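You operate a simulated robot arm through the tools that you are given. There is no shell and no other tool. Be economical: measure what you need, move in short steps, check, and stop when the job is done.

The job below is to be done with a simulated two-armed robot. You get a single attempt, and the scene is never put back.

Task
Fetch the tiny potted plant from the top of the wooden bench and set it on the top of the steel bench. Put the probe labelled "P7" from the top of the wooden bench in the black bucket and the probe labelled "P2" on the top of the filler's plate. Take the blue tablet on the middle of the wooden bench and put it away on the white ledge under the crank. Put the blue marker in the yellow tray on the pot bench. Put the filter cartridge on the top of the steel bench away on the top of the steel pump bench. Put one of the loggers from the top of the steel bench on top of the white tub there. Pick up the seed tube from the top of the steel bench with one hand, pass it to the other hand and put it on the shelf under the steel bench. Any order will do. Set down upright: tiny potted plant, blue marker.

The check looks at the end state, three seconds after you hand in, the way a careful person would. Anything else that was tipped, shoved, dropped, spilled or broken makes it a failure.

Robot
Two 7-joint arms with two-finger grippers on one trunk, on a base that drives. Base frame: it is fixed to the floor where the robot stands at the start and does not move with it; the origin is under the middle of the robot, x ahead of it, y to its left, z up; the surface under the hand at the start is at about z = 76. Readings come in cm, rad, newtons and seconds.
The left shoulder is at the start at [8, 17.5, 107.6], the right one opposite. With the tool pointing down near the work surface each hand reaches from about 30 to 88 cm from the robot's upright axis, wherever it stands, measured 20 degrees to its own side. Places, roughly: black bucket (18x18x18 cm) [80, -10, 80]; blue marker (4x4x6 cm) [80, -90, 80]; blue tablet (4x4x2 cm) [50, -20, 80]; filter cartridge [75, 100, 75]; logger [75, 100, 75]; probe [50, 25, 75]; seed tube [100, 175, 75]; shelf under the steel bench [60, 150, 20]; tiny potted plant (8x8x10 cm) [80, 10, 80]; top of the filler's plate [60, 40, 80]; top of the steel bench [60, 150, 80]; top of the steel pump bench [-310, 350, 80]; white ledge under the crank [-890, 330, 90]; white tub [75, 150, 75]; yellow tray on the pot bench (20x20 cm) [-172, -148, 74]. Payload 2.94 kg a hand.
The TCP of each hand is the grasp point between the finger pads, 3 cm short of the fingertips. In the tool frame z runs along the fingers and y along their closing line. The gripper opens to 13.8 cm. The gripper's body begins 10.9 cm behind the TCP.
Orientation is that of the tool frame in the base frame, as [roll, pitch, yaw] about the fixed x, y, z axes, in that order (R = Rz(yaw) Ry(pitch) Rx(roll)). With the fingers straight down and closing along the base's y, the tool's x points along the base's -x, its y along +y and its z along -z.

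Tools
- The arms move only by the tool apply_moves. It takes "left_deltas", "right_deltas" or both (then of equal length, played together; a hand with none holds still); each is a list of rows, each a list of 3 entries, a list of its own where there are three numbers: the turn, a rotation vector about the base's x, y, z in rad, then the shift along the base's x, y, z in cm, then the opening, from 0 (shut) to 1 (fully open). In form: [[[wx, wy, wz], [dx, dy, dz], hand], ...]. A call has 1 to 12 rows; each row is the pose to reach, as a shift and turn from the pose commanded when the call began. Each row takes 0.2 s and may step no farther than 5 cm and 0.15 rad from the row before; otherwise, or with a gripper value out of range, the whole call is refused. Where a pose cannot be reached the arm comes as near as it can. A force on the tool above 40 N (or 10 N above the force at the start of the call, whichever is more), or a blocked arm, ends the call early, and 0.2 s more pass. The fingers move at their own pace and stop on an object; they squeeze with about 33 N. The grip force told is the motor's: it shows also when the fingers shut on nothing. Time passes only in rows, and 0.2 s behind the last, so rows that repeat a pose let the fingers close. It gives the time, the measured TCP pose, the force on the tool (base axes), the opening and the grip force at its end, in the units of the frame above (readings bear some noise), with the torque about the TCP (base axes, N m) and any sound that the robot's microphone picked up.
- Cameras (640 x 400 px; columns grow to the right, rows downward): "scene" is now at [18.24, 0.17, 154.13]; the picture's right is [0.05, -1.00, 0.00], its down [-0.81, -0.04, -0.58] and it looks along [0.58, 0.03, -0.81] (base axes); focal length 274 px, centre (320, 200). "left" rides on the left gripper at [7.1, -1.9, -14.6] in its tool frame; the picture's right is [0.26, 0.97, 0.00], its down [-0.85, 0.23, -0.48] and it looks along [-0.46, 0.12, 0.88] (tool axes); focal length 280 px, centre (320, 200). "right" rides on the right gripper at [7.1, 1.9, -14.6] in its tool frame; the picture's right is [-0.26, 0.97, 0.00], its down [-0.85, -0.23, -0.48] and it looks along [-0.46, -0.12, 0.88] (tool axes); focal length 280 px, centre (320, 200). There is no depth. A picture from a camera that has moved, and an enlarged one, comes with that camera's place and axes in the base frame and with its lens.
- capture(camera): a new picture of that camera. No time passes.
- move_column(by): slides the trunk up (or, below 0, down) by that many cm; the arms and the scene camera ride with it, the base frame stays. It gives what a move gives, with no picture.
- steer(legs): drives the robot by 1 to 6 legs, each [ahead, turn to the left] in cm and rad, along the robot's own axes; the way and the turn of a leg run together, so that a leg with both is an arc; at most 150 cm and 3.142 rad a leg. The arms and the cameras ride along, it lands a little off, and it stops where it bumps. It gives what a move gives.
- turn_head(pan, tilt): turns the head with the scene camera to pan (to the left, within 2.094 rad either way) and tilt (down, from -0.506 to 1.204), counted from straight ahead of the robot. It gives what a move gives.
- enlarge(camera, box): a new picture of the part [left, top, right, bottom] of that camera's present view, enlarged. No time passes.
- finish_job(): hands the job in; it is judged then, once.

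Go step by step. Nothing tells you exact positions but the pictures and the camera data: compare them with the known pose of the tool, close in by small moves and look again before you grip or let go. The budget is 493 turns and 244 pictures, counting those below and the enlarged ones. Unless the task says otherwise, let go and move clear before handing in, and close with one line.

The tools are called after ">>>" as name(argument=value, ...) on one line, values as JSON. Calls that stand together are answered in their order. apply_moves: Moves the arms, as the interface text tells. Its arguments: {"type":"object","properties":{"left_deltas":{"type":"array","items":{"type":"array"}},"right_deltas":{"type":"array","items":{"type":"array"}}},"required":[]} The other tools are called the same way: move_column (by) slides the trunk up or down; steer (legs) drives the base; turn_head (pan, tilt) turns the head that bears the scene camera; capture (camera) takes a picture; enlarge (camera, box) takes an enlarged picture of a part of a camera's view; finish_job () hands the job in.

At the start:

```text
t: 0.0
left_tcp_pos: [64.31, 23.81, 115.46]
left_ee_rot: [-3.142, 0.0, -3.139]
left_wrist_force: [0.5, -1.2, 0.5]
left_moment: [-0.03, -0.01, -0.01]
left_finger_gap: 13.77
left_finger_force: 0.0
right_tcp_pos: [57.68, -22.35, 124.99]
right_ee_rot: [3.141, -0.002, 3.142]
right_wrist_force: [0.7, 0.2, -0.3]
right_moment: [-0.02, 0.01, 0.01]
right_finger_gap: 13.8
right_finger_force: 0.0
trunk travel left (down, up): [-25.0, 48.4]
robot x, y, heading: [0.39, 0.06, 0.001]
head pan, tilt: [0.052, 0.951]
```

scene: 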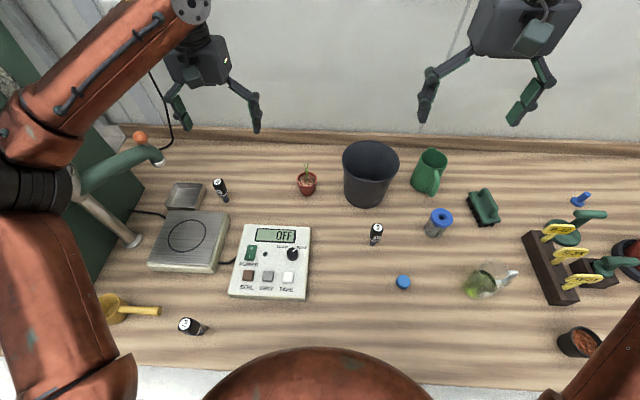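
right: 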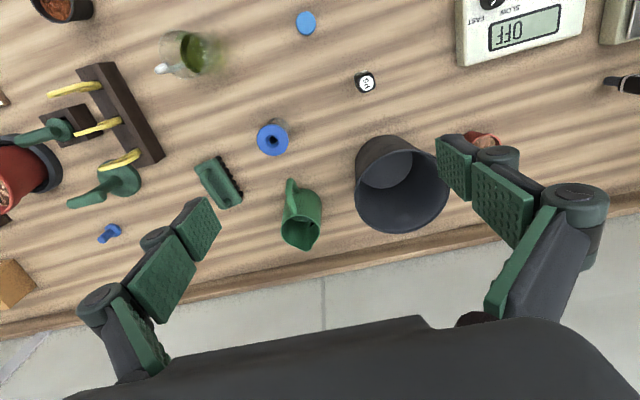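
left: 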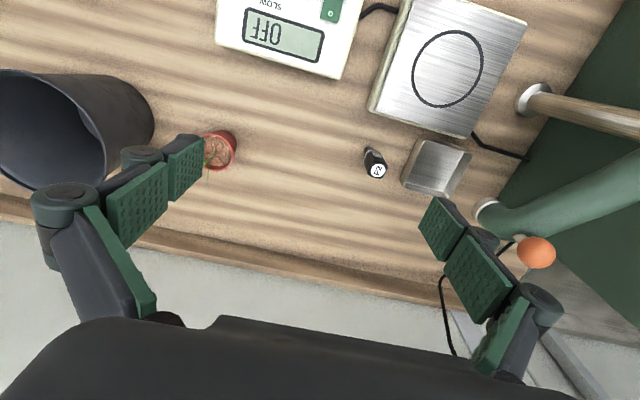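

I see the wooden bench with three probes, the plant, bucket, blue marker and the tablet. First I look closer at the probe labels.

>>> enlarge(camera="scene", box=[160, 160, 400, 350])

>>> enlarge(camera="left", box=[320, 120, 480, 220])

>>> enlarge(camera="right", box=[280, 0, 440, 100])

>>> enlarge(camera="scene", box=[380, 140, 640, 300])

```text
2.11 times, centred on (280, 255) of scene
camera zoom: at [18.24, 0.17, 154.13], right [0.05, -1.0, 0.0], down [-0.81, -0.04, -0.58], along [0.58, 0.03, -0.81], focal length 577 px, centre (404, 84)
```

zoom: 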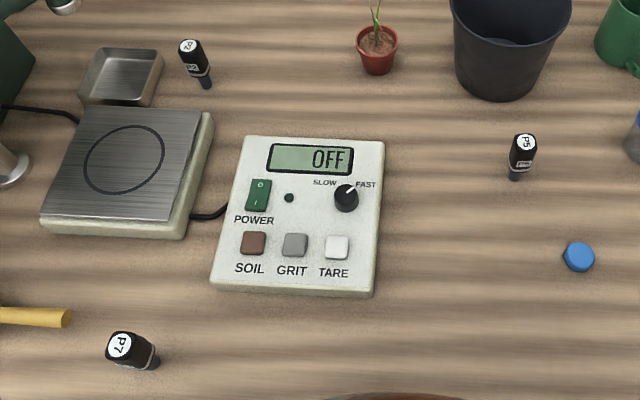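

```text
4.00 times, centred on (400, 170) of left
camera zoom: at [57.29, 21.96, 129.95], right [-0.26, 0.96, 0.0], down [0.85, 0.23, 0.48], along [0.46, 0.13, -0.88], focal length 1122 px, centre (0, 320)
```

zoom: 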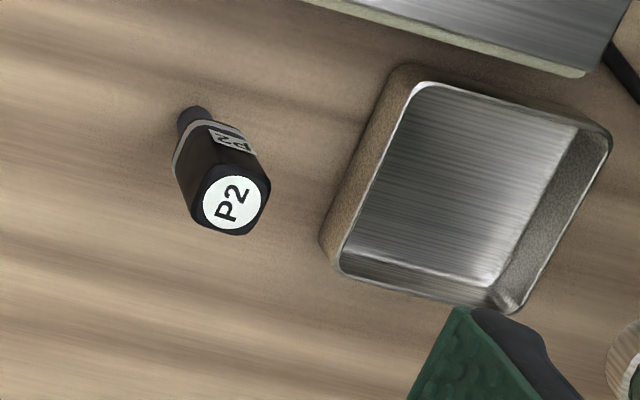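

```text
4.00 times, centred on (360, 50) of right
camera zoom: at [50.73, -20.42, 139.49], right [0.26, 0.97, 0.0], down [0.85, -0.23, 0.47], along [0.46, -0.12, -0.88], focal length 1122 px, centre (160, 800)
```

zoom: 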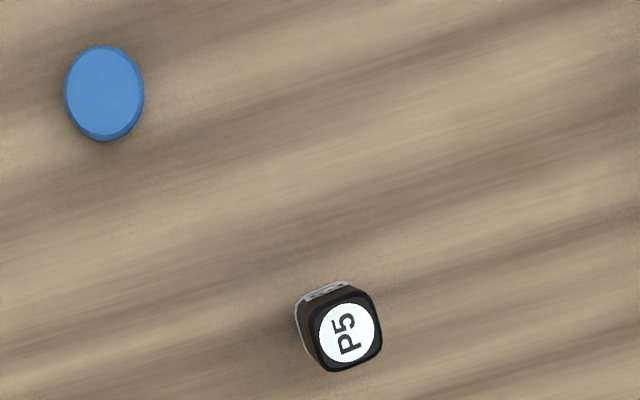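

```text
2.46 times, centred on (510, 220) of scene
camera zoom: at [18.24, 0.17, 154.13], right [0.05, -1.0, 0.0], down [-0.81, -0.04, -0.58], along [0.58, 0.03, -0.81], focal length 674 px, centre (-148, 151)
```

zoom: 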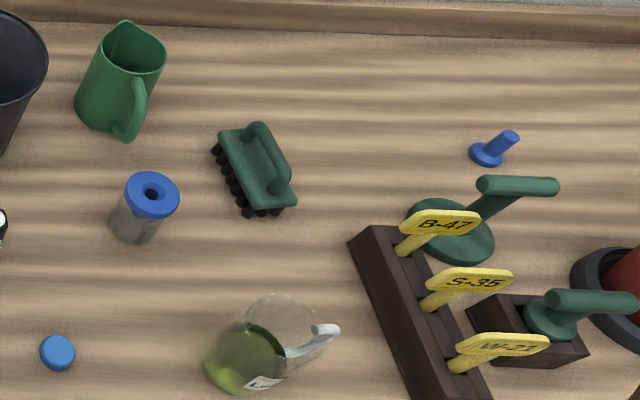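

P7 stands at about (30.5, 32.3), P2 at about (72, 36) and P5 is the decoy. I bring the left hand over P7 with fingers partly closed.

>>> apply_moves(left_deltas=[[[0, 0, 0], [-4.2, 1.0, -1.9], 0.6], [[0, 0, 0], [-8.4, 2.1, -3.8], 0.6], [[0, 0, 0], [-12.6, 3.2, -5.7], 0.6], [[0, 0, 0], [-16.8, 4.2, -7.6], 0.6], [[0, 0, 0], [-21, 5.3, -9.5], 0.6], [[0, 0, 0], [-25.2, 6.4, -11.4], 0.6], [[0, 0, 0], [-29.5, 7.4, -13.3], 0.6], [[0, 0, 0], [-33.8, 8.5, -15.2], 0.6], [[0, 0, 0], [-33.8, 8.5, -15.2], 0.6]])

>>> capture(camera="left")

```text
t: 2.2
left_tcp_pos: [35.59, 28.73, 110.59]
left_ee_rot: [-3.14, 0.332, 3.051]
left_wrist_force: [0.5, -0.2, -0.3]
left_moment: [-0.01, 0.02, 0.01]
left_finger_gap: 8.3
left_finger_force: 0.1
left hand out of reach, approached as far as the arm can: row 7, 8, 9
right_tcp_pos: [57.74, -22.24, 124.92]
right_ee_rot: [3.141, -0.002, -3.14]
right_wrist_force: [0.0, -0.2, -0.5]
right_moment: [0.01, 0.04, -0.02]
right_finger_gap: 13.8
right_finger_force: 0.1
trunk travel left (down, up): [-25.0, 48.4]
robot x, y, heading: [0.18, 0.15, -0.001]
head pan, tilt: [0.052, 0.951]
stopped in row 9 (left hand): the arm was blocked; the commanded pose is now the measured one
```

```text
236 pictures are left
camera left: at [24.02, 27.87, 121.99], right [-0.16, 0.98, -0.09], down [0.67, 0.17, 0.73], along [0.73, 0.06, -0.68], focal length 280 px, centre (320, 200)
```

left: 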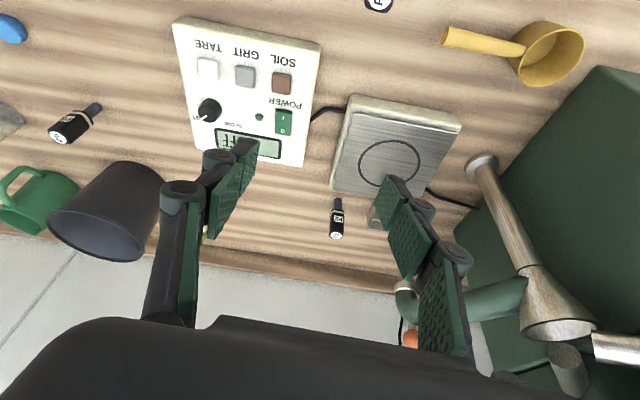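

The hand cannot reach that close in this height; I restore the tool orientation and back the robot up 20 cm.

>>> steer(legs=[[-20, 0]])

```text
t: 3.8
left_tcp_pos: [14.92, 28.7, 110.89]
left_ee_rot: [-3.141, 0.333, 3.048]
left_wrist_force: [-0.8, 0.5, -0.5]
left_moment: [0.02, -0.02, 0.01]
left_finger_gap: 8.29
left_finger_force: 0.0
right_tcp_pos: [37.01, -22.51, 125.09]
right_ee_rot: [3.14, 0.001, -3.141]
right_wrist_force: [-1.0, -0.2, 0.0]
right_moment: [-0.01, -0.11, 0.02]
right_finger_gap: 13.81
right_finger_force: 0.1
trunk travel left (down, up): [-25.0, 48.4]
robot x, y, heading: [-20.04, 0.29, -0.003]
head pan, tilt: [0.052, 0.951]
```

>>> apply_moves(left_deltas=[[[0, 0.08, 0.02], [4, 0.9, 0], 0.6], [[0, 0.17, 0.045], [8, 1.8, -2], 0.6], [[0, 0.25, 0.07], [12, 2.7, -5], 0.6], [[0, 0.333, 0.093], [15.6, 3.6, -8], 0.6], [[0, 0.333, 0.093], [15.6, 3.6, -11], 0.6], [[0, 0.333, 0.093], [15.6, 3.6, -11], 0.6]])

>>> capture(camera="left")

>>> capture(camera="scene")

```text
refused: row 3 steps farther than a row can; nothing moved
```

```text
235 pictures are left
camera left: at [3.39, 27.88, 122.07], right [-0.16, 0.98, -0.09], down [0.66, 0.17, 0.73], along [0.73, 0.06, -0.68], focal length 280 px, centre (320, 200)
```

left: 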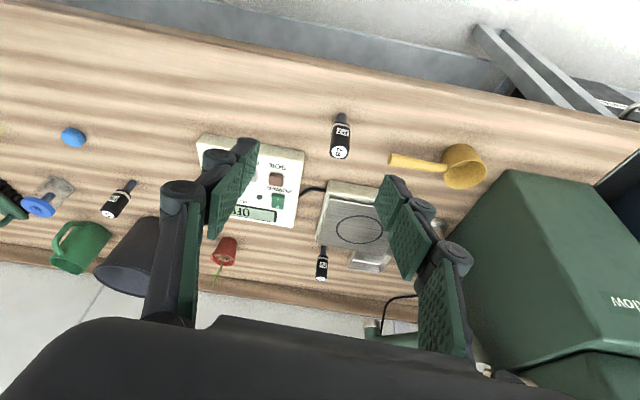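

```text
234 pictures are left
camera scene: at [-2.44, 0.17, 154.17], right [0.05, -1.0, 0.0], down [-0.81, -0.04, -0.58], along [0.58, 0.03, -0.81], focal length 274 px, centre (320, 200)
```

scene: 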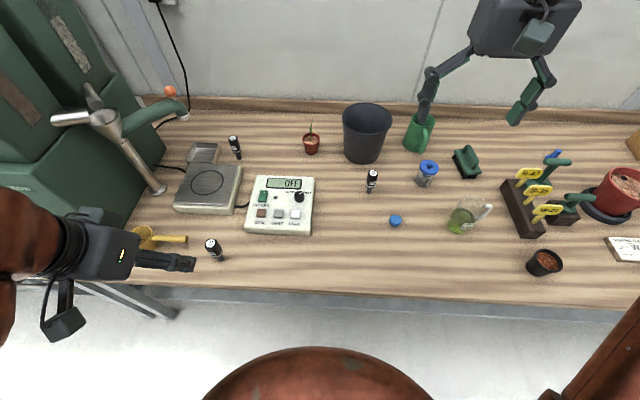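

>>> apply_moves(left_deltas=[[[0, 0.08, 0.02], [3.5, 0.9, 0], 0.6], [[0, 0.16, 0.045], [7, 1.8, -2], 0.6], [[0, 0.25, 0.07], [11, 2.7, -3.5], 0.6], [[0, 0.333, 0.093], [14, 3.6, -6], 0.6], [[0, 0.333, 0.093], [15.6, 3.8, -9.5], 0.6], [[0, 0.333, 0.093], [15.6, 3.8, -12], 0.6], [[0, 0.333, 0.093], [15.6, 3.8, -12], 0.6]])

>>> capture(camera="left")

```text
t: 5.4
left_tcp_pos: [30.58, 32.37, 98.81]
left_ee_rot: [-3.127, 0.002, -3.135]
left_wrist_force: [0.3, -0.6, 0.1]
left_moment: [0.01, -0.02, 0.01]
left_finger_gap: 8.29
left_finger_force: 0.1
right_tcp_pos: [37.2, -22.38, 125.03]
right_ee_rot: [3.139, 0.0, 3.142]
right_wrist_force: [0.3, -0.5, 0.4]
right_moment: [0.0, 0.02, -0.01]
right_finger_gap: 13.82
right_finger_force: 0.0
trunk travel left (down, up): [-25.0, 48.4]
robot x, y, heading: [-20.56, -0.26, -0.003]
head pan, tilt: [0.052, 0.951]
```

```text
233 pictures are left
camera left: at [23.51, 30.66, 113.22], right [-0.27, 0.96, -0.01], down [0.85, 0.24, 0.47], along [0.46, 0.11, -0.88], focal length 280 px, centre (320, 200)
```

left: 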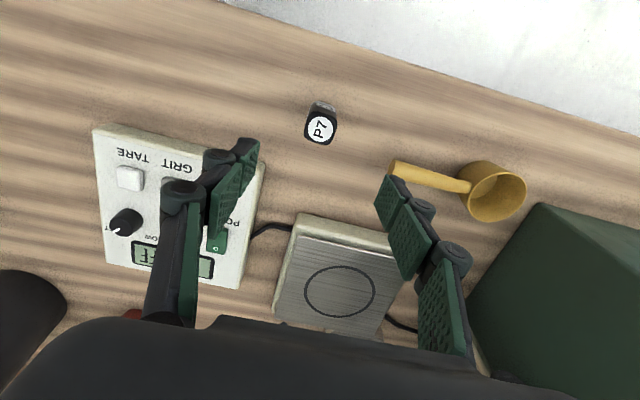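

>>> apply_moves(left_deltas=[[[0, 0, 0], [-0.2, -0.2, -5], 0.6], [[0, 0, 0], [-0.2, -0.2, -10], 0.6], [[0, 0, 0], [-0.2, -0.2, -14], 0.6], [[0, 0, 0], [-0.2, -0.2, -16.5], 0.6], [[0, 0, 0], [-0.2, -0.2, -16.5], 0.6]])

>>> capture(camera="left")

```text
t: 6.6
left_tcp_pos: [30.58, 32.24, 82.44]
left_ee_rot: [-3.127, 0.001, -3.137]
left_wrist_force: [0.2, 0.1, -0.7]
left_moment: [-0.02, -0.04, -0.01]
left_finger_gap: 8.26
left_finger_force: 0.0
right_tcp_pos: [37.37, -22.36, 125.01]
right_ee_rot: [3.139, 0.002, 3.141]
right_wrist_force: [0.3, -0.3, -0.2]
right_moment: [0.02, 0.01, 0.02]
right_finger_gap: 13.79
right_finger_force: 0.2
trunk travel left (down, up): [-25.0, 48.4]
robot x, y, heading: [-20.33, 0.01, -0.004]
head pan, tilt: [0.052, 0.951]
```

```text
232 pictures are left
camera left: at [23.51, 30.53, 96.87], right [-0.27, 0.96, -0.01], down [0.85, 0.24, 0.47], along [0.46, 0.11, -0.88], focal length 280 px, centre (320, 200)
```

left: 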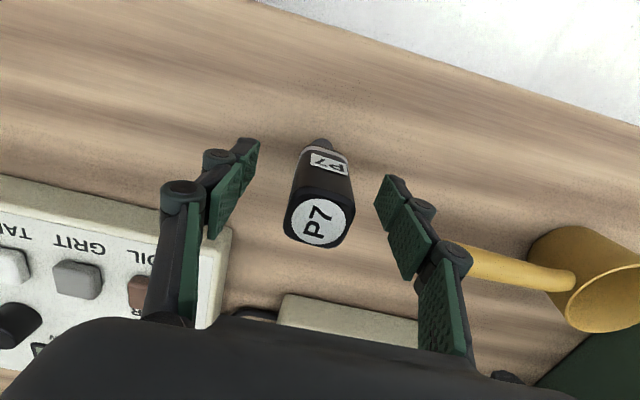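

>>> apply_moves(left_deltas=[[[0, 0, 0], [0, 0, 0], 0], [[0, 0, 0], [0, 0, 0], 0], [[0, 0, 0], [0, 0, 0], 0], [[0, 0, 0], [0, 0, 0], 0], [[0, 0, 0], [0, 0, 0], 0], [[0, 0, 0], [0, 0, 0], 0], [[0, 0, 0], [0, 0, 3], 0], [[0, 0, 0], [1, 0, 8], 0], [[0, 0, 0], [4, 0, 12], 0], [[0, 0, 0], [8, 0, 15], 0], [[0, 0, 0], [12, 0, 18], 0]])

```text
refused: row 8 steps farther than a row can; nothing moved
```

>>> apply_moves(left_deltas=[[[0, 0, 0], [0, 0, 0], 0], [[0, 0, 0], [0, 0, 0], 0], [[0, 0, 0], [0, 0, 0], 0], [[0, 0, 0], [0, 0, 0], 0], [[0, 0, 0], [0, 0, 0], 0], [[0, 0, 0], [0, 0, 0], 0], [[0, 0, 0], [0, 0, 3], 0], [[0, 0, 0], [0, 0, 8], 0], [[0, 0, 0], [2, 0, 12], 0], [[0, 0, 0], [3, 0, 16], 0], [[0, 0, 0], [6, -2, 19], 0], [[0, 0, 0], [9, -4, 22], 0]])

>>> capture(camera="left")

```text
t: 9.2
left_tcp_pos: [39.93, 28.45, 103.9]
left_ee_rot: [-3.127, -0.002, -3.134]
left_wrist_force: [-0.4, 0.4, 0.0]
left_moment: [-0.01, 0.02, -0.02]
left_finger_gap: 2.85
left_finger_force: 33.0
right_tcp_pos: [37.34, -22.21, 124.97]
right_ee_rot: [-3.141, 0.0, 3.141]
right_wrist_force: [1.0, -1.2, -0.9]
right_moment: [-0.05, 0.04, -0.02]
right_finger_gap: 13.8
right_finger_force: 0.1
trunk travel left (down, up): [-25.0, 48.4]
robot x, y, heading: [-20.85, 0.08, 0.003]
head pan, tilt: [0.052, 0.951]
```

```text
231 pictures are left
camera left: at [32.88, 26.71, 118.3], right [-0.27, 0.96, -0.01], down [0.85, 0.24, 0.47], along [0.46, 0.11, -0.88], focal length 280 px, centre (320, 200)
```

left: 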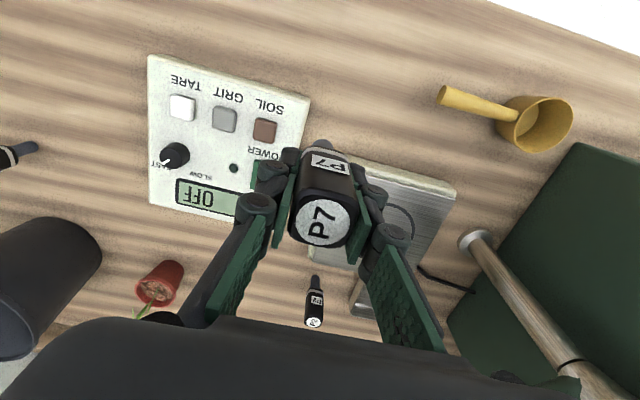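

>>> steer(legs=[[21, 0]])

>>> apply_moves(right_deltas=[[[0, 0, 0], [-2, -4, 0], 1], [[0, 0, 0], [-4, -8, 0], 1], [[0, 0, 0], [-6, -12, 0], 1], [[0, 0, 0], [-8, -16, 0], 1], [[0, 0, 0], [-8, -20, 0], 1]])

```text
t: 10.9
left_tcp_pos: [61.95, 27.58, 103.63]
left_ee_rot: [-3.125, -0.001, 3.136]
left_wrist_force: [-0.4, 0.3, -1.4]
left_moment: [0.01, -0.07, 0.01]
left_finger_gap: 2.82
left_finger_force: 33.5
right_tcp_pos: [59.02, -23.28, 124.88]
right_ee_rot: [-3.141, 0.001, 3.13]
right_wrist_force: [-1.2, 0.7, -0.6]
right_moment: [0.03, -0.06, 0.03]
right_finger_gap: 13.82
right_finger_force: 0.0
trunk travel left (down, up): [-25.0, 48.4]
robot x, y, heading: [1.06, 0.17, -0.006]
head pan, tilt: [0.052, 0.951]
```

```text
t: 11.2
left_tcp_pos: [52.25, 27.63, 107.55]
left_ee_rot: [-3.124, 0.105, 3.131]
left_wrist_force: [1.1, -0.4, -1.4]
left_moment: [0.0, 0.17, 0.03]
left_finger_gap: 2.83
left_finger_force: 33.2
right_tcp_pos: [45.75, -26.0, 128.24]
right_ee_rot: [-3.138, 0.102, 3.127]
right_wrist_force: [2.1, -0.5, -0.2]
right_moment: [0.08, 0.2, 0.01]
right_finger_gap: 13.8
right_finger_force: 0.1
trunk travel left (down, up): [-25.0, 48.4]
robot x, y, heading: [1.31, 0.2, -0.011]
head pan, tilt: [0.052, 0.951]
stopped in row 1 (left hand): the arm was blocked; the commanded pose is now the measured one
```

Both hands jumped back as if the trunk wobbled; I check before going on.

>>> apply_moves(right_deltas=[[[0, 0, 0], [0, 0, 0], 1]])

>>> capture(camera="scene")

```text
t: 11.6
left_tcp_pos: [56.04, 27.36, 106.03]
left_ee_rot: [-3.125, 0.058, 3.137]
left_wrist_force: [0.4, -1.4, -1.5]
left_moment: [0.02, 0.07, 0.06]
left_finger_gap: 2.85
left_finger_force: 33.4
right_tcp_pos: [50.5, -25.75, 126.73]
right_ee_rot: [-3.138, 0.056, 3.124]
right_wrist_force: [2.2, 0.2, -0.5]
right_moment: [0.08, 0.14, -0.04]
right_finger_gap: 13.76
right_finger_force: 0.0
trunk travel left (down, up): [-25.0, 48.4]
robot x, y, heading: [0.95, 0.19, -0.01]
head pan, tilt: [0.052, 0.951]
```

```text
230 pictures are left
camera scene: at [22.05, -0.33, 153.93], right [0.04, -1.0, 0.0], down [-0.82, -0.03, -0.57], along [0.57, 0.03, -0.82], focal length 274 px, centre (320, 200)
```

scene: 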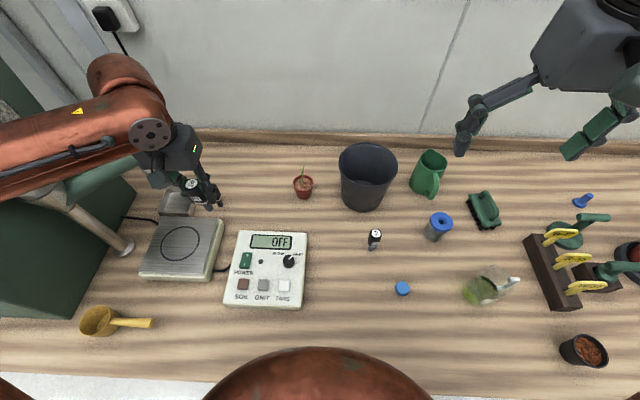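

>>> apply_moves(right_deltas=[[[0, 0, 0], [0, 0, 0], 1], [[0, 0, 0], [0, 0, 0], 1], [[0, 0, 0], [0, 0, 0], 1]])

>>> capture(camera="left")

```text
t: 12.3
left_tcp_pos: [48.46, 28.01, 108.55]
left_ee_rot: [-3.125, 0.152, 3.132]
left_wrist_force: [1.2, -0.2, -1.5]
left_moment: [-0.01, 0.19, -0.02]
left_finger_gap: 2.87
left_finger_force: 32.8
right_tcp_pos: [41.03, -25.71, 129.24]
right_ee_rot: [3.141, 0.151, 3.125]
right_wrist_force: [2.2, 0.3, 0.4]
right_moment: [-0.03, 0.27, 0.05]
right_finger_gap: 13.79
right_finger_force: 0.1
trunk travel left (down, up): [-25.0, 48.4]
robot x, y, heading: [0.95, 0.03, -0.014]
head pan, tilt: [0.052, 0.951]
stopped in row 3 (left hand): the arm was blocked; the commanded pose is now the measured one
```

```text
229 pictures are left
camera left: at [39.22, 26.33, 121.81], right [-0.25, 0.97, -0.06], down [0.77, 0.23, 0.59], along [0.59, 0.1, -0.8], focal length 280 px, centre (320, 200)
```

left: 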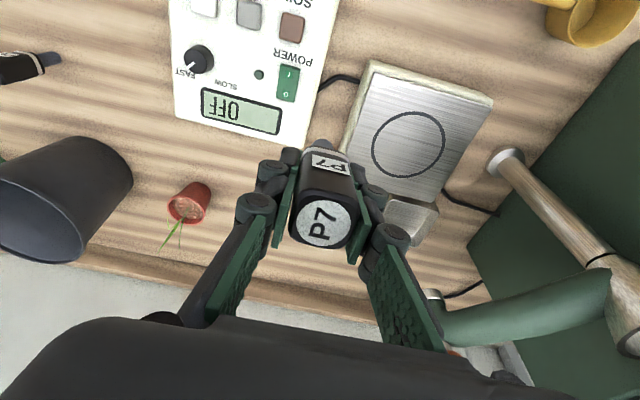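

The trunk seems to be pressed and rocking, probably touching the bench; I back off a few cm.

>>> steer(legs=[[-4, 0]])

>>> apply_moves(right_deltas=[[[0, 0, 0], [0, 0, 0], 1], [[0, 0, 0], [0, 0, 0], 1], [[0, 0, 0], [0, 0, 0], 1]])

```text
t: 13.2
left_tcp_pos: [46.77, 27.87, 107.8]
left_ee_rot: [-3.125, 0.123, 3.136]
left_wrist_force: [1.8, -0.1, -0.7]
left_moment: [-0.02, 0.11, 0.02]
left_finger_gap: 2.83
left_finger_force: 33.1
right_tcp_pos: [40.05, -25.74, 128.44]
right_ee_rot: [-3.136, 0.115, 3.124]
right_wrist_force: [1.1, -0.1, -0.3]
right_moment: [-0.01, 0.12, -0.02]
right_finger_gap: 13.78
right_finger_force: 0.1
trunk travel left (down, up): [-25.0, 48.4]
robot x, y, heading: [-3.25, -0.09, -0.004]
head pan, tilt: [0.052, 0.951]
```

```text
t: 14.0
left_tcp_pos: [46.29, 27.8, 107.91]
left_ee_rot: [-3.125, 0.124, 3.137]
left_wrist_force: [1.0, -0.1, -0.4]
left_moment: [0.0, 0.02, -0.01]
left_finger_gap: 2.84
left_finger_force: 33.3
right_tcp_pos: [39.44, -25.7, 128.66]
right_ee_rot: [-3.138, 0.123, 3.126]
right_wrist_force: [1.4, -1.2, 0.7]
right_moment: [0.0, 0.02, 0.01]
right_finger_gap: 13.77
right_finger_force: 0.0
trunk travel left (down, up): [-25.0, 48.4]
robot x, y, heading: [-2.99, -0.01, -0.005]
head pan, tilt: [0.052, 0.951]
```

Stable now. I correct both hands' pitch and take the left hand over the bucket.

>>> apply_moves(left_deltas=[[[0, 0.06, 0], [2.7, -3.6, -0.2], 0], [[0, 0.124, 0], [5.4, -7.2, -0.5], 0], [[0, 0.124, 0], [8.1, -10.8, -0.8], 0], [[0, 0.124, 0], [10.8, -14.4, -1], 0], [[0, 0.124, 0], [13.5, -18, -1], 0], [[0, 0.124, 0], [16.2, -21.6, -1], 0], [[0, 0.124, 0], [18.9, -25.2, -1], 0], [[0, 0.124, 0], [21.6, -28.8, -1], 0], [[0, 0.124, 0], [24.3, -32.4, -1], 0], [[0, 0.124, 0], [27, -36, -1], 0], [[0, 0.124, 0], [29.7, -39.7, -1], 0], [[0, 0.124, 0], [29.7, -39.7, -1], 0]], right_deltas=[[[0, 0.06, 0], [0, -4, 0], 1], [[0, 0.12, 0], [0, -8, 0], 1], [[0, 0.12, 0], [0, -12, 0], 1], [[0, 0.12, 0], [0, -16, 0], 1], [[0, 0.12, 0], [0, -20, 0], 1], [[0, 0.12, 0], [0, -20, 0], 1], [[0, 0.12, 0], [0, -20, 0], 1], [[0, 0.12, 0], [0, -20, 0], 1], [[0, 0.12, 0], [0, -20, 0], 1], [[0, 0.12, 0], [0, -20, 0], 1], [[0, 0.12, 0], [0, -20, 0], 1], [[0, 0.12, 0], [0, -20, 0], 1]])

>>> capture(camera="left")

>>> capture(camera="scene")

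```text
t: 16.6
left_tcp_pos: [53.42, 19.46, 105.88]
left_ee_rot: [-3.124, -0.001, 3.135]
left_wrist_force: [1.1, 0.8, -0.9]
left_moment: [0.02, -0.02, 0.01]
left_finger_gap: 2.83
left_finger_force: 33.1
left hand out of reach, approached as far as the arm can: row 3, 4, 5, 6, 7, 8, 9, 10, 11, 12
right_tcp_pos: [44.25, -43.65, 125.2]
right_ee_rot: [-3.134, -0.001, 3.126]
right_wrist_force: [0.0, -0.3, 0.0]
right_moment: [0.0, 0.02, 0.03]
right_finger_gap: 13.8
right_finger_force: 0.1
right hand out of reach, approached as far as the arm can: row 2, 3, 4, 5, 6, 7, 8, 9, 10, 11, 12
trunk travel left (down, up): [-25.0, 48.4]
robot x, y, heading: [-3.12, -0.07, -0.01]
head pan, tilt: [0.052, 0.951]
```

```text
228 pictures are left
camera left: at [46.38, 17.86, 120.36], right [-0.26, 0.97, -0.02], down [0.85, 0.23, 0.47], along [0.46, 0.11, -0.88], focal length 280 px, centre (320, 200)
```

left: 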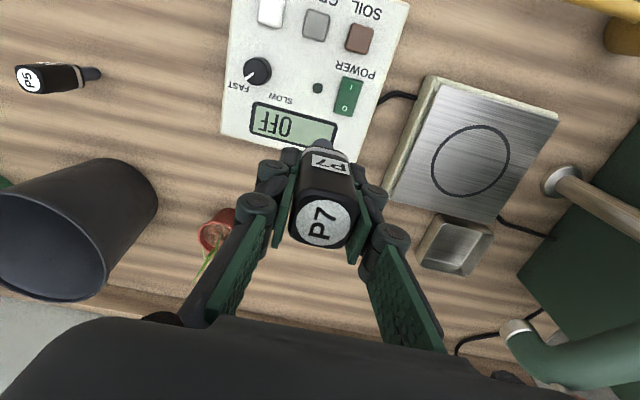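

```text
227 pictures are left
camera scene: at [15.24, -0.11, 154.13], right [0.04, -1.0, 0.0], down [-0.81, -0.04, -0.58], along [0.58, 0.03, -0.81], focal length 274 px, centre (320, 200)
```

scene: 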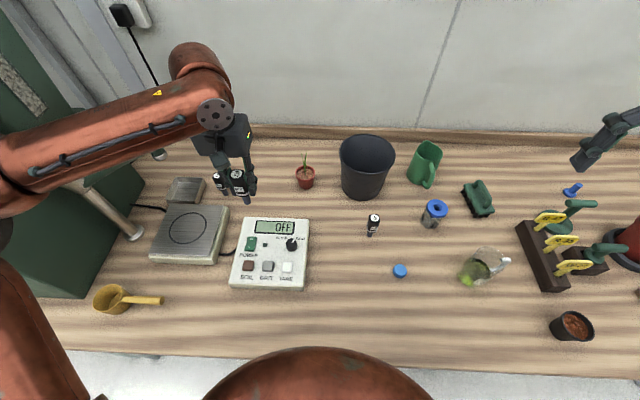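

The arm stuck on its way (joint configuration). I test what pose is commanded with a null move and move forward first.

>>> apply_moves(left_deltas=[[[0, 0, 0], [0, 0, 0], 0], [[0, 0, 0], [0, 5, 0], 0], [[0, 0, 0], [0, 10, 0], 0], [[0, 0, 0], [0, 15, 0], 0], [[0, 0, 0], [0, 15, 0], 0]])

```text
t: 17.8
left_tcp_pos: [52.41, 34.95, 106.54]
left_ee_rot: [-3.124, 0.0, 3.133]
left_wrist_force: [0.4, 0.1, -1.2]
left_moment: [0.02, -0.04, 0.0]
left_finger_gap: 2.85
left_finger_force: 32.8
right_tcp_pos: [44.15, -43.8, 125.16]
right_ee_rot: [-3.136, 0.001, 3.125]
right_wrist_force: [-0.2, -0.5, -0.2]
right_moment: [0.04, 0.03, 0.05]
right_finger_gap: 13.78
right_finger_force: 0.1
trunk travel left (down, up): [-25.0, 48.4]
robot x, y, heading: [-2.66, -0.11, -0.014]
head pan, tilt: [0.052, 0.951]
```

>>> apply_moves(left_deltas=[[[0, 0, 0], [3, -2, 2], 0], [[0, 0, 0], [6, -4, 4], 0], [[0, 0, 0], [9, -7, 5], 0], [[0, 0, 0], [11, -11, 5], 0], [[0, 0, 0], [13, -15, 5], 0], [[0, 0, 0], [15, -19, 5], 0], [[0, 0, 0], [15, -19, 5], 0]])

```text
t: 19.4
left_tcp_pos: [59.74, 29.85, 111.19]
left_ee_rot: [-3.124, 0.002, 3.135]
left_wrist_force: [0.5, 1.2, -0.6]
left_moment: [-0.01, -0.01, -0.01]
left_finger_gap: 2.86
left_finger_force: 32.9
left hand out of reach, approached as far as the arm can: row 3, 4, 5, 6, 7
right_tcp_pos: [44.21, -43.66, 125.25]
right_ee_rot: [-3.134, -0.001, 3.125]
right_wrist_force: [-0.3, -1.1, 0.2]
right_moment: [0.0, -0.03, -0.01]
right_finger_gap: 13.78
right_finger_force: 0.0
trunk travel left (down, up): [-25.0, 48.4]
robot x, y, heading: [-3.04, -0.22, -0.011]
head pan, tilt: [0.052, 0.951]
```

High hand positions limit the reach; I raise the trunk 20 cm so the hand works lower relative to the shoulder.

>>> move_column(by=20)

>>> apply_moves(left_deltas=[[[0, 0, 0], [0, -1, -4.5], 0], [[0, 0, 0], [0, -2, -9], 0], [[0, 0, 0], [1, -4, -13], 0], [[0, 0, 0], [3, -7, -16], 0], [[0, 0, 0], [6, -11, -16], 0], [[0, 0, 0], [9, -15, -16], 0], [[0, 0, 0], [11, -19, -16], 0], [[0, 0, 0], [13, -23, -16], 0], [[0, 0, 0], [14, -27, -16], 0], [[0, 0, 0], [15, -31, -16], 0], [[0, 0, 0], [16, -35, -16], 0], [[0, 0, 0], [16.3, -39, -16], 0]])

```text
t: 21.6
left_tcp_pos: [54.42, 30.35, 138.69]
left_ee_rot: [-3.122, 0.132, 3.137]
left_wrist_force: [0.7, 0.2, -0.8]
left_moment: [0.01, 0.03, 0.01]
left_finger_gap: 2.85
left_finger_force: 33.2
right_tcp_pos: [44.19, -43.38, 145.09]
right_ee_rot: [-3.135, 0.003, 3.122]
right_wrist_force: [0.5, 0.2, 0.5]
right_moment: [0.01, 0.0, -0.01]
right_finger_gap: 13.83
right_finger_force: 0.0
trunk travel left (down, up): [-45.0, 28.4]
robot x, y, heading: [-2.99, 0.22, -0.012]
head pan, tilt: [0.052, 0.951]
```

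```text
t: 24.2
left_tcp_pos: [48.55, 17.64, 121.5]
left_ee_rot: [-3.122, 0.131, 3.137]
left_wrist_force: [0.7, 0.6, -0.6]
left_moment: [-0.04, 0.01, 0.02]
left_finger_gap: 2.86
left_finger_force: 33.2
left hand out of reach, approached as far as the arm can: row 4, 5, 6, 7, 8, 9, 10, 11, 12
right_tcp_pos: [44.15, -43.4, 145.22]
right_ee_rot: [-3.134, 0.003, 3.122]
right_wrist_force: [0.5, 0.8, 0.7]
right_moment: [0.0, 0.02, 0.06]
right_finger_gap: 13.79
right_finger_force: 0.1
trunk travel left (down, up): [-45.0, 28.4]
robot x, y, heading: [-2.99, 0.28, -0.006]
head pan, tilt: [0.052, 0.951]
```

>>> apply_moves(left_deltas=[[[0, 0.06, 0], [0, 2, -4], 0], [[0, 0.131, 0], [0, 4, -8], 0], [[0, 0.131, 0], [0, 4, -12], 0], [[0, 0.131, 0], [0, 4, -16], 0], [[0, 0.131, 0], [0, 4, -20], 0], [[0, 0.131, 0], [0, 4, -23], 0], [[0, 0.131, 0], [0, 4, -23], 0]])

>>> capture(camera="scene")

```text
t: 25.8
left_tcp_pos: [45.12, 24.69, 100.94]
left_ee_rot: [-3.12, 0.0, 3.135]
left_wrist_force: [0.6, 1.3, -0.3]
left_moment: [0.0, 0.06, 0.01]
left_finger_gap: 2.85
left_finger_force: 33.3
left hand out of reach, approached as far as the arm can: row 4, 5, 6, 7
right_tcp_pos: [44.13, -43.42, 145.26]
right_ee_rot: [-3.134, 0.002, 3.123]
right_wrist_force: [-0.4, -0.8, -0.6]
right_moment: [0.01, 0.02, -0.02]
right_finger_gap: 13.78
right_finger_force: 0.0
trunk travel left (down, up): [-45.0, 28.4]
robot x, y, heading: [-3.22, 0.07, -0.005]
head pan, tilt: [0.052, 0.951]
```

```text
226 pictures are left
camera scene: at [4.97, -0.02, 174.41], right [0.04, -1.0, 0.0], down [-0.81, -0.04, -0.58], along [0.58, 0.03, -0.81], focal length 274 px, centre (320, 200)
```

scene: 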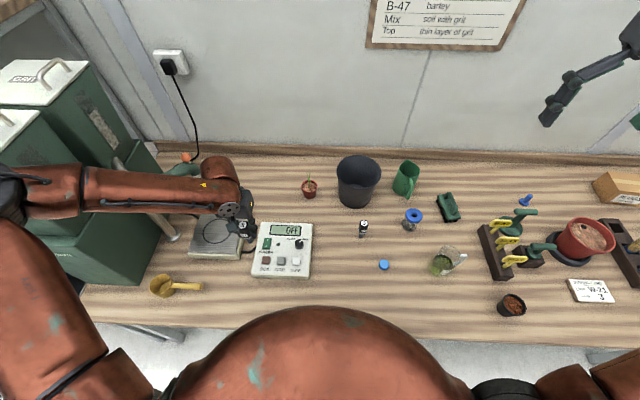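

Raising the trunk shifts it back; I put the trunk back down, first lifting the hand clear, and look at how the reach behaves facing the bucket.

>>> apply_moves(left_deltas=[[[0, 0, 0], [0, 0, 5], 0], [[0, 0, 0], [0, 0, 10], 0], [[0, 0, 0], [0, 0, 15], 0], [[0, 0, 0], [0, 0, 20], 0], [[0, 0, 0], [0, 0, 22], 0]])

>>> move_column(by=-20)

>>> apply_moves(left_deltas=[[[0, 0, 0], [0, 0, 0], 0]])

```text
t: 27.0
left_tcp_pos: [45.04, 24.47, 122.93]
left_ee_rot: [-3.122, -0.001, 3.138]
left_wrist_force: [0.3, -0.6, 0.0]
left_moment: [-0.02, 0.0, 0.03]
left_finger_gap: 2.85
left_finger_force: 33.1
right_tcp_pos: [44.05, -43.44, 145.19]
right_ee_rot: [-3.134, 0.003, 3.123]
right_wrist_force: [-1.1, -0.3, 0.5]
right_moment: [0.04, 0.04, 0.0]
right_finger_gap: 13.8
right_finger_force: 0.0
trunk travel left (down, up): [-45.0, 28.4]
robot x, y, heading: [-3.06, -0.39, -0.011]
head pan, tilt: [0.052, 0.951]
```

```text
t: 29.1
left_tcp_pos: [45.01, 24.42, 102.81]
left_ee_rot: [-3.123, 0.003, 3.137]
left_wrist_force: [-0.4, 0.2, -1.0]
left_moment: [0.01, -0.03, -0.04]
left_finger_gap: 2.84
left_finger_force: 33.3
right_tcp_pos: [43.97, -43.4, 125.39]
right_ee_rot: [-3.135, 0.006, 3.122]
right_wrist_force: [-0.6, -0.7, -0.3]
right_moment: [0.01, 0.01, -0.03]
right_finger_gap: 13.79
right_finger_force: 0.1
trunk travel left (down, up): [-25.0, 48.4]
robot x, y, heading: [-2.95, -0.03, -0.01]
head pan, tilt: [0.052, 0.951]
```

```text
t: 29.5
left_tcp_pos: [44.98, 24.6, 102.68]
left_ee_rot: [-3.123, 0.002, 3.136]
left_wrist_force: [-0.2, -0.6, -0.5]
left_moment: [0.0, -0.01, 0.02]
left_finger_gap: 2.83
left_finger_force: 33.0
right_tcp_pos: [44.12, -43.41, 125.25]
right_ee_rot: [-3.134, 0.002, 3.121]
right_wrist_force: [-0.3, 0.7, -0.2]
right_moment: [-0.01, -0.02, -0.02]
right_finger_gap: 13.8
right_finger_force: 0.1
trunk travel left (down, up): [-25.0, 48.4]
robot x, y, heading: [-3.32, 0.34, -0.012]
head pan, tilt: [0.052, 0.951]
```

>>> steer(legs=[[-4, 0], [0, -0.5]])

>>> apply_moves(left_deltas=[[[0, 0, -0.1], [4.5, -1.5, 0], 0], [[0, 0, -0.1], [9, -3, 0], 0], [[0, 0, -0.1], [13, -5, 0], 0], [[0, 0, -0.1], [17, -7, 0], 0], [[0, 0, -0.1], [21, -9, 0], 0], [[0, 0, -0.1], [25, -10, 0], 0], [[0, 0, -0.1], [25, -10, 0], 0]])

>>> capture(camera="scene")

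```text
t: 31.9
left_tcp_pos: [46.85, -1.61, 102.72]
left_ee_rot: [-3.123, -0.001, 2.632]
left_wrist_force: [-0.1, -0.1, -1.0]
left_moment: [0.0, -0.01, -0.03]
left_finger_gap: 2.86
left_finger_force: 33.4
right_tcp_pos: [13.33, -60.78, 125.24]
right_ee_rot: [-3.135, 0.004, 2.617]
right_wrist_force: [-0.2, -0.4, -0.4]
right_moment: [0.04, -0.06, 0.0]
right_finger_gap: 13.81
right_finger_force: 0.0
trunk travel left (down, up): [-25.0, 48.4]
robot x, y, heading: [-7.33, -0.14, -0.516]
head pan, tilt: [0.052, 0.951]
```

```text
t: 33.5
left_tcp_pos: [64.88, -4.57, 103.13]
left_ee_rot: [-3.124, 0.006, 2.533]
left_wrist_force: [0.5, 0.0, -0.4]
left_moment: [0.06, -0.07, 0.0]
left_finger_gap: 2.85
left_finger_force: 33.3
left hand out of reach, approached as far as the arm can: row 4, 5, 6, 7
right_tcp_pos: [13.1, -60.81, 125.28]
right_ee_rot: [-3.137, 0.003, 2.618]
right_wrist_force: [0.1, -0.8, -0.4]
right_moment: [0.02, -0.06, -0.01]
right_finger_gap: 13.8
right_finger_force: 0.0
trunk travel left (down, up): [-25.0, 48.4]
robot x, y, heading: [-7.02, -0.36, -0.51]
head pan, tilt: [0.052, 0.951]
```

```text
225 pictures are left
camera scene: at [8.88, -8.99, 154.15], right [-0.44, -0.9, 0.0], down [-0.73, 0.36, -0.58], along [0.52, -0.26, -0.81], focal length 274 px, centre (320, 200)
```

scene: 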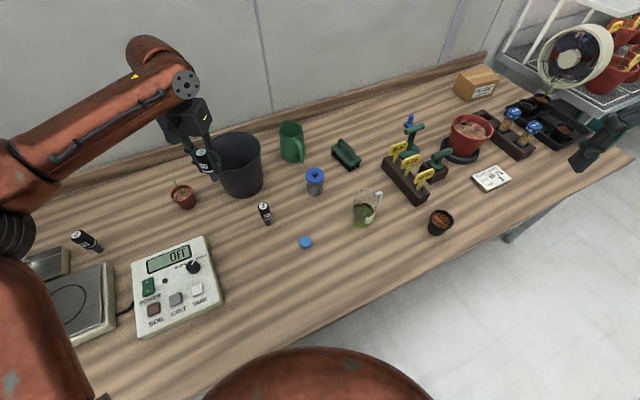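

Reach at this height ends near 72 cm with the tool vertical, so I tilt the hand forward by 0.5 rad and extend over the bucket.

>>> apply_moves(left_deltas=[[[-0.04, -0.118, 0], [0, 0, 2], 0], [[-0.08, -0.235, 0], [0, 0, 4], 0], [[-0.12, -0.353, 0], [0, 0, 5], 0], [[-0.16, -0.47, 0], [1, -1, 5], 0], [[-0.16, -0.47, 0], [4.5, -3, 5], 0], [[-0.16, -0.47, 0], [8.6, -6.6, 5], 0], [[-0.16, -0.47, 0], [8.6, -6.6, 5], 0]])

>>> capture(camera="left")

>>> capture(camera="scene")

```text
refused: row 6 steps farther than a row can; nothing moved
```

```text
224 pictures are left
camera left: at [58.2, -1.79, 117.53], right [0.34, 0.94, -0.02], down [0.83, -0.29, 0.48], along [0.44, -0.18, -0.88], focal length 280 px, centre (320, 200)
```

left: 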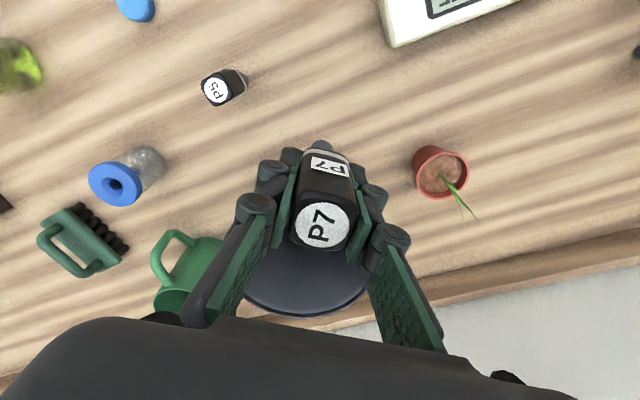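

```text
223 pictures are left
camera scene: at [8.88, -8.99, 154.15], right [-0.44, -0.9, 0.0], down [-0.73, 0.36, -0.58], along [0.52, -0.26, -0.81], focal length 274 px, centre (320, 200)
```

scene: 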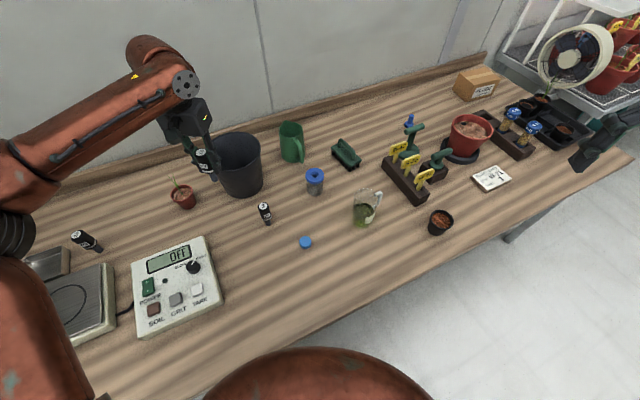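

>>> apply_moves(left_deltas=[[[-0.04, -0.118, 0], [0, 0, 2], 0], [[-0.08, -0.235, 0], [0, 0, 4], 0], [[-0.12, -0.353, 0], [0, 0, 5], 0], [[-0.16, -0.47, 0], [1, -1, 5], 0], [[-0.16, -0.47, 0], [4.5, -3, 5], 0], [[-0.16, -0.47, 0], [7.5, -5.5, 5], 0], [[-0.16, -0.47, 0], [8.6, -6.6, 5], 0], [[-0.16, -0.47, 0], [8.6, -6.6, 5], 0]])

>>> capture(camera="left")

>>> capture(camera="scene")

```text
t: 35.2
left_tcp_pos: [73.55, -10.13, 108.3]
left_ee_rot: [3.01, 0.475, 2.495]
left_wrist_force: [0.6, 0.0, 0.3]
left_moment: [0.0, -0.02, 0.01]
left_finger_gap: 2.85
left_finger_force: 33.6
left hand out of reach, approached as far as the arm can: row 7, 8
right_tcp_pos: [13.27, -60.77, 125.28]
right_ee_rot: [-3.137, 0.005, 2.619]
right_wrist_force: [-0.6, 0.5, 0.4]
right_moment: [0.03, 0.04, 0.01]
right_finger_gap: 13.82
right_finger_force: 0.0
trunk travel left (down, up): [-25.0, 48.4]
robot x, y, heading: [-6.84, -0.18, -0.515]
head pan, tilt: [0.052, 0.951]
```

```text
222 pictures are left
camera left: at [60.98, -5.4, 117.58], right [0.34, 0.94, -0.01], down [0.52, -0.18, 0.84], along [0.78, -0.29, -0.55], focal length 280 px, centre (320, 200)
```

left: 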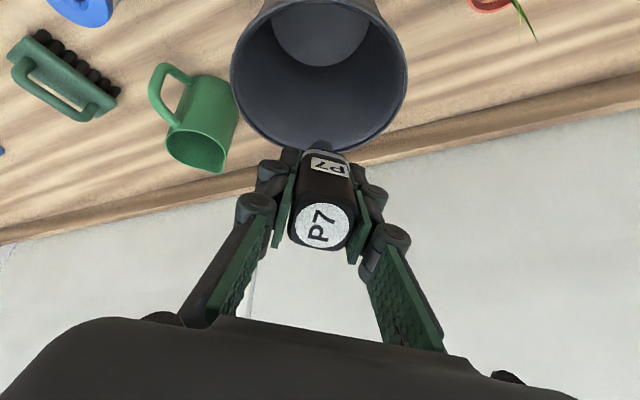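

```text
221 pictures are left
camera scene: at [9.01, -8.97, 154.13], right [-0.44, -0.9, 0.0], down [-0.73, 0.36, -0.58], along [0.52, -0.26, -0.81], focal length 274 px, centre (320, 200)
```

scene: 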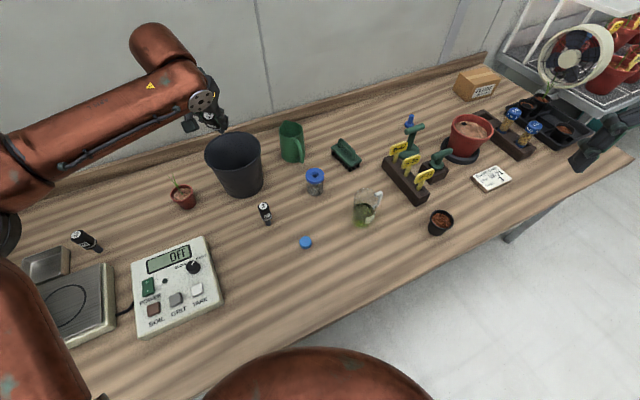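

The bucket is right below the probe tip. I lower into it.

>>> apply_moves(left_deltas=[[[0, 0, 0], [-0.5, -0.3, -4.5], 0], [[0, 0, 0], [-0.8, -0.5, -9], 0], [[0, 0, 0], [-0.8, -0.5, -13.5], 0], [[0, 0, 0], [-0.8, -0.5, -18], 0], [[0, 0, 0], [-0.8, -0.5, -18], 0]])

>>> capture(camera="scene")

>>> capture(camera="left")

```text
t: 36.5
left_tcp_pos: [72.3, -10.25, 90.14]
left_ee_rot: [3.013, 0.48, 2.498]
left_wrist_force: [1.2, -0.2, -0.4]
left_moment: [0.0, 0.0, 0.01]
left_finger_gap: 2.86
left_finger_force: 32.8
left hand out of reach, approached as far as the arm can: row 4, 5
right_tcp_pos: [13.25, -60.74, 125.24]
right_ee_rot: [-3.136, 0.003, 2.618]
right_wrist_force: [-0.3, 0.0, 0.9]
right_moment: [0.02, -0.04, -0.01]
right_finger_gap: 13.78
right_finger_force: 0.1
trunk travel left (down, up): [-25.0, 48.4]
robot x, y, heading: [-6.94, -0.23, -0.512]
head pan, tilt: [0.052, 0.951]
```

```text
220 pictures are left
camera scene: at [8.98, -8.94, 154.14], right [-0.44, -0.9, 0.0], down [-0.73, 0.36, -0.58], along [0.52, -0.26, -0.81], focal length 274 px, centre (320, 200)
```

scene: 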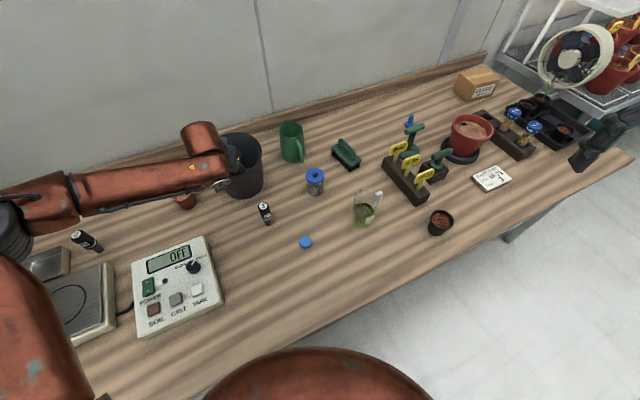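

```text
219 pictures are left
camera left: at [59.78, -5.49, 99.42], right [0.34, 0.94, -0.01], down [0.52, -0.18, 0.84], along [0.78, -0.29, -0.55], focal length 280 px, centre (320, 200)
```

left: 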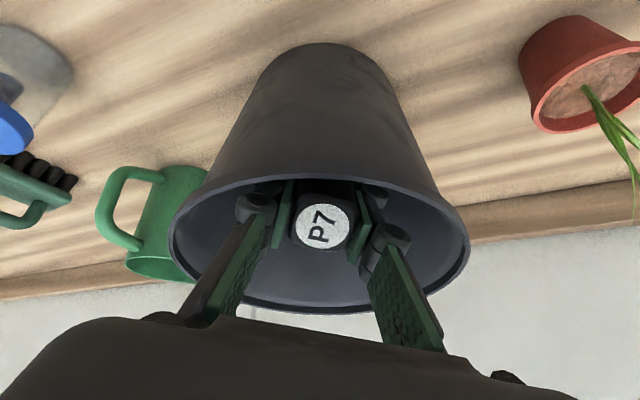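

>>> apply_moves(left_deltas=[[[0, 0, 0], [0, 0, 0], 0.4], [[0, 0, 0], [0, 0, 0], 0.4], [[0, 0, 0], [0, 0, 0], 0.4], [[0, 0, 0], [0, 0, 0], 0.4], [[0, 0, 0], [0.3, 0, 4.5], 0.4], [[0, 0, 0], [0.6, 0.2, 9], 0.4], [[0, 0, 0], [0.6, 0.2, 13.5], 0.4], [[0, 0, 0], [0.6, 0.2, 18], 0.4], [[0, 0, 0], [0.6, 0.2, 20], 0.4]])

>>> capture(camera="left")

```text
t: 38.5
left_tcp_pos: [72.92, -10.06, 110.2]
left_ee_rot: [3.011, 0.478, 2.501]
left_wrist_force: [0.7, -0.2, 0.4]
left_moment: [0.0, 0.05, -0.02]
left_finger_gap: 5.51
left_finger_force: 0.1
right_tcp_pos: [13.44, -60.79, 125.35]
right_ee_rot: [-3.134, 0.002, 2.619]
right_wrist_force: [0.6, 0.1, -0.5]
right_moment: [-0.02, 0.01, 0.01]
right_finger_gap: 13.79
right_finger_force: 0.0
trunk travel left (down, up): [-25.0, 48.4]
robot x, y, heading: [-6.97, 0.34, -0.512]
head pan, tilt: [0.052, 0.951]
```

```text
218 pictures are left
camera left: at [60.43, -5.3, 119.49], right [0.34, 0.94, -0.01], down [0.52, -0.18, 0.83], along [0.78, -0.29, -0.55], focal length 280 px, centre (320, 200)
```

left: 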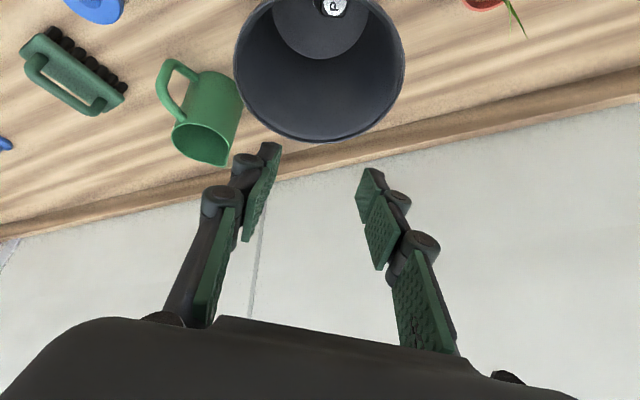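

P7 lies in the bucket. Now I retract, face straight again and go for P2 with a forward-tilted hand, keeping clear of the filler's spout.

>>> apply_moves(left_deltas=[[[0, 0, 0], [-4.5, 1.5, 0], 0.6], [[0, 0, 0], [-9, 3, 0], 0.6], [[0, 0, 0], [-13.5, 4.5, 0], 0.6], [[0, 0, 0], [-18, 6, 0], 0.6], [[0, 0, 0], [-18, 6, 0], 0.6]])

>>> steer(legs=[[0, 0.512], [5, 0]])

>>> capture(camera="left")

>>> capture(camera="scene")

```text
t: 39.6
left_tcp_pos: [55.12, -3.91, 110.1]
left_ee_rot: [3.012, 0.475, 2.497]
left_wrist_force: [0.1, 0.9, -0.1]
left_moment: [0.02, -0.01, 0.0]
left_finger_gap: 8.26
left_finger_force: 0.1
right_tcp_pos: [13.31, -60.84, 125.17]
right_ee_rot: [-3.135, 0.002, 2.618]
right_wrist_force: [-0.2, -0.8, -0.3]
right_moment: [0.02, 0.01, -0.03]
right_finger_gap: 13.82
right_finger_force: 0.1
trunk travel left (down, up): [-25.0, 48.4]
robot x, y, heading: [-7.17, -0.07, -0.516]
head pan, tilt: [0.052, 0.951]
```

```text
t: 42.0
left_tcp_pos: [52.95, 26.49, 110.92]
left_ee_rot: [3.01, 0.491, 3.0]
left_wrist_force: [-0.9, 0.1, -0.2]
left_moment: [-0.02, -0.17, 0.0]
left_finger_gap: 8.29
left_finger_force: 0.1
right_tcp_pos: [43.8, -43.2, 126.08]
right_ee_rot: [-3.137, 0.02, 3.127]
right_wrist_force: [-0.6, -0.5, 1.5]
right_moment: [0.07, -0.17, -0.01]
right_finger_gap: 13.77
right_finger_force: 0.0
trunk travel left (down, up): [-25.0, 48.4]
robot x, y, heading: [-1.82, 0.19, -0.013]
head pan, tilt: [0.052, 0.951]
```

```text
217 pictures are left
camera left: at [39.6, 24.62, 119.91], right [-0.15, 0.99, -0.01], down [0.53, 0.09, 0.84], along [0.83, 0.12, -0.54], focal length 280 px, centre (320, 200)
```

left: 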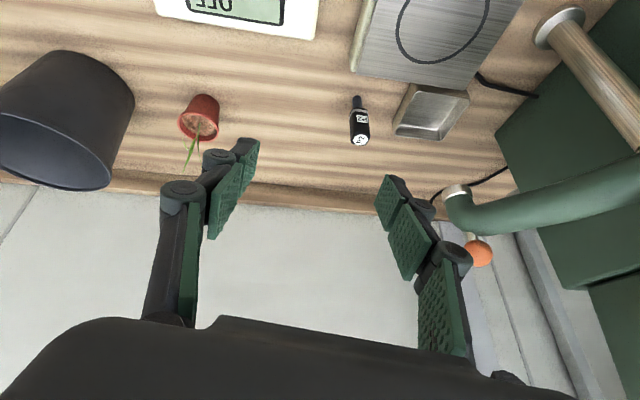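

```text
216 pictures are left
camera scene: at [15.61, -0.02, 154.22], right [0.05, -1.0, 0.0], down [-0.81, -0.04, -0.59], along [0.59, 0.03, -0.81], focal length 274 px, centre (320, 200)
```

scene: 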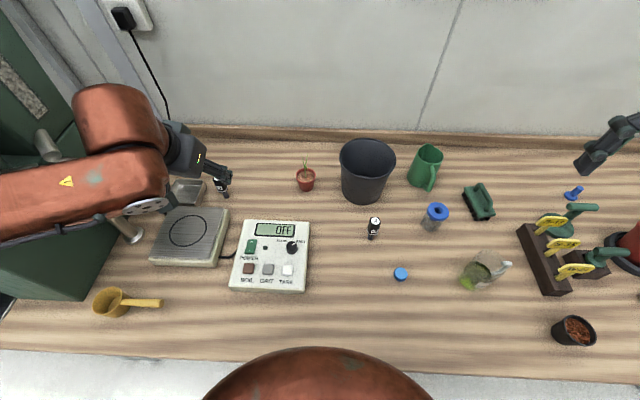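

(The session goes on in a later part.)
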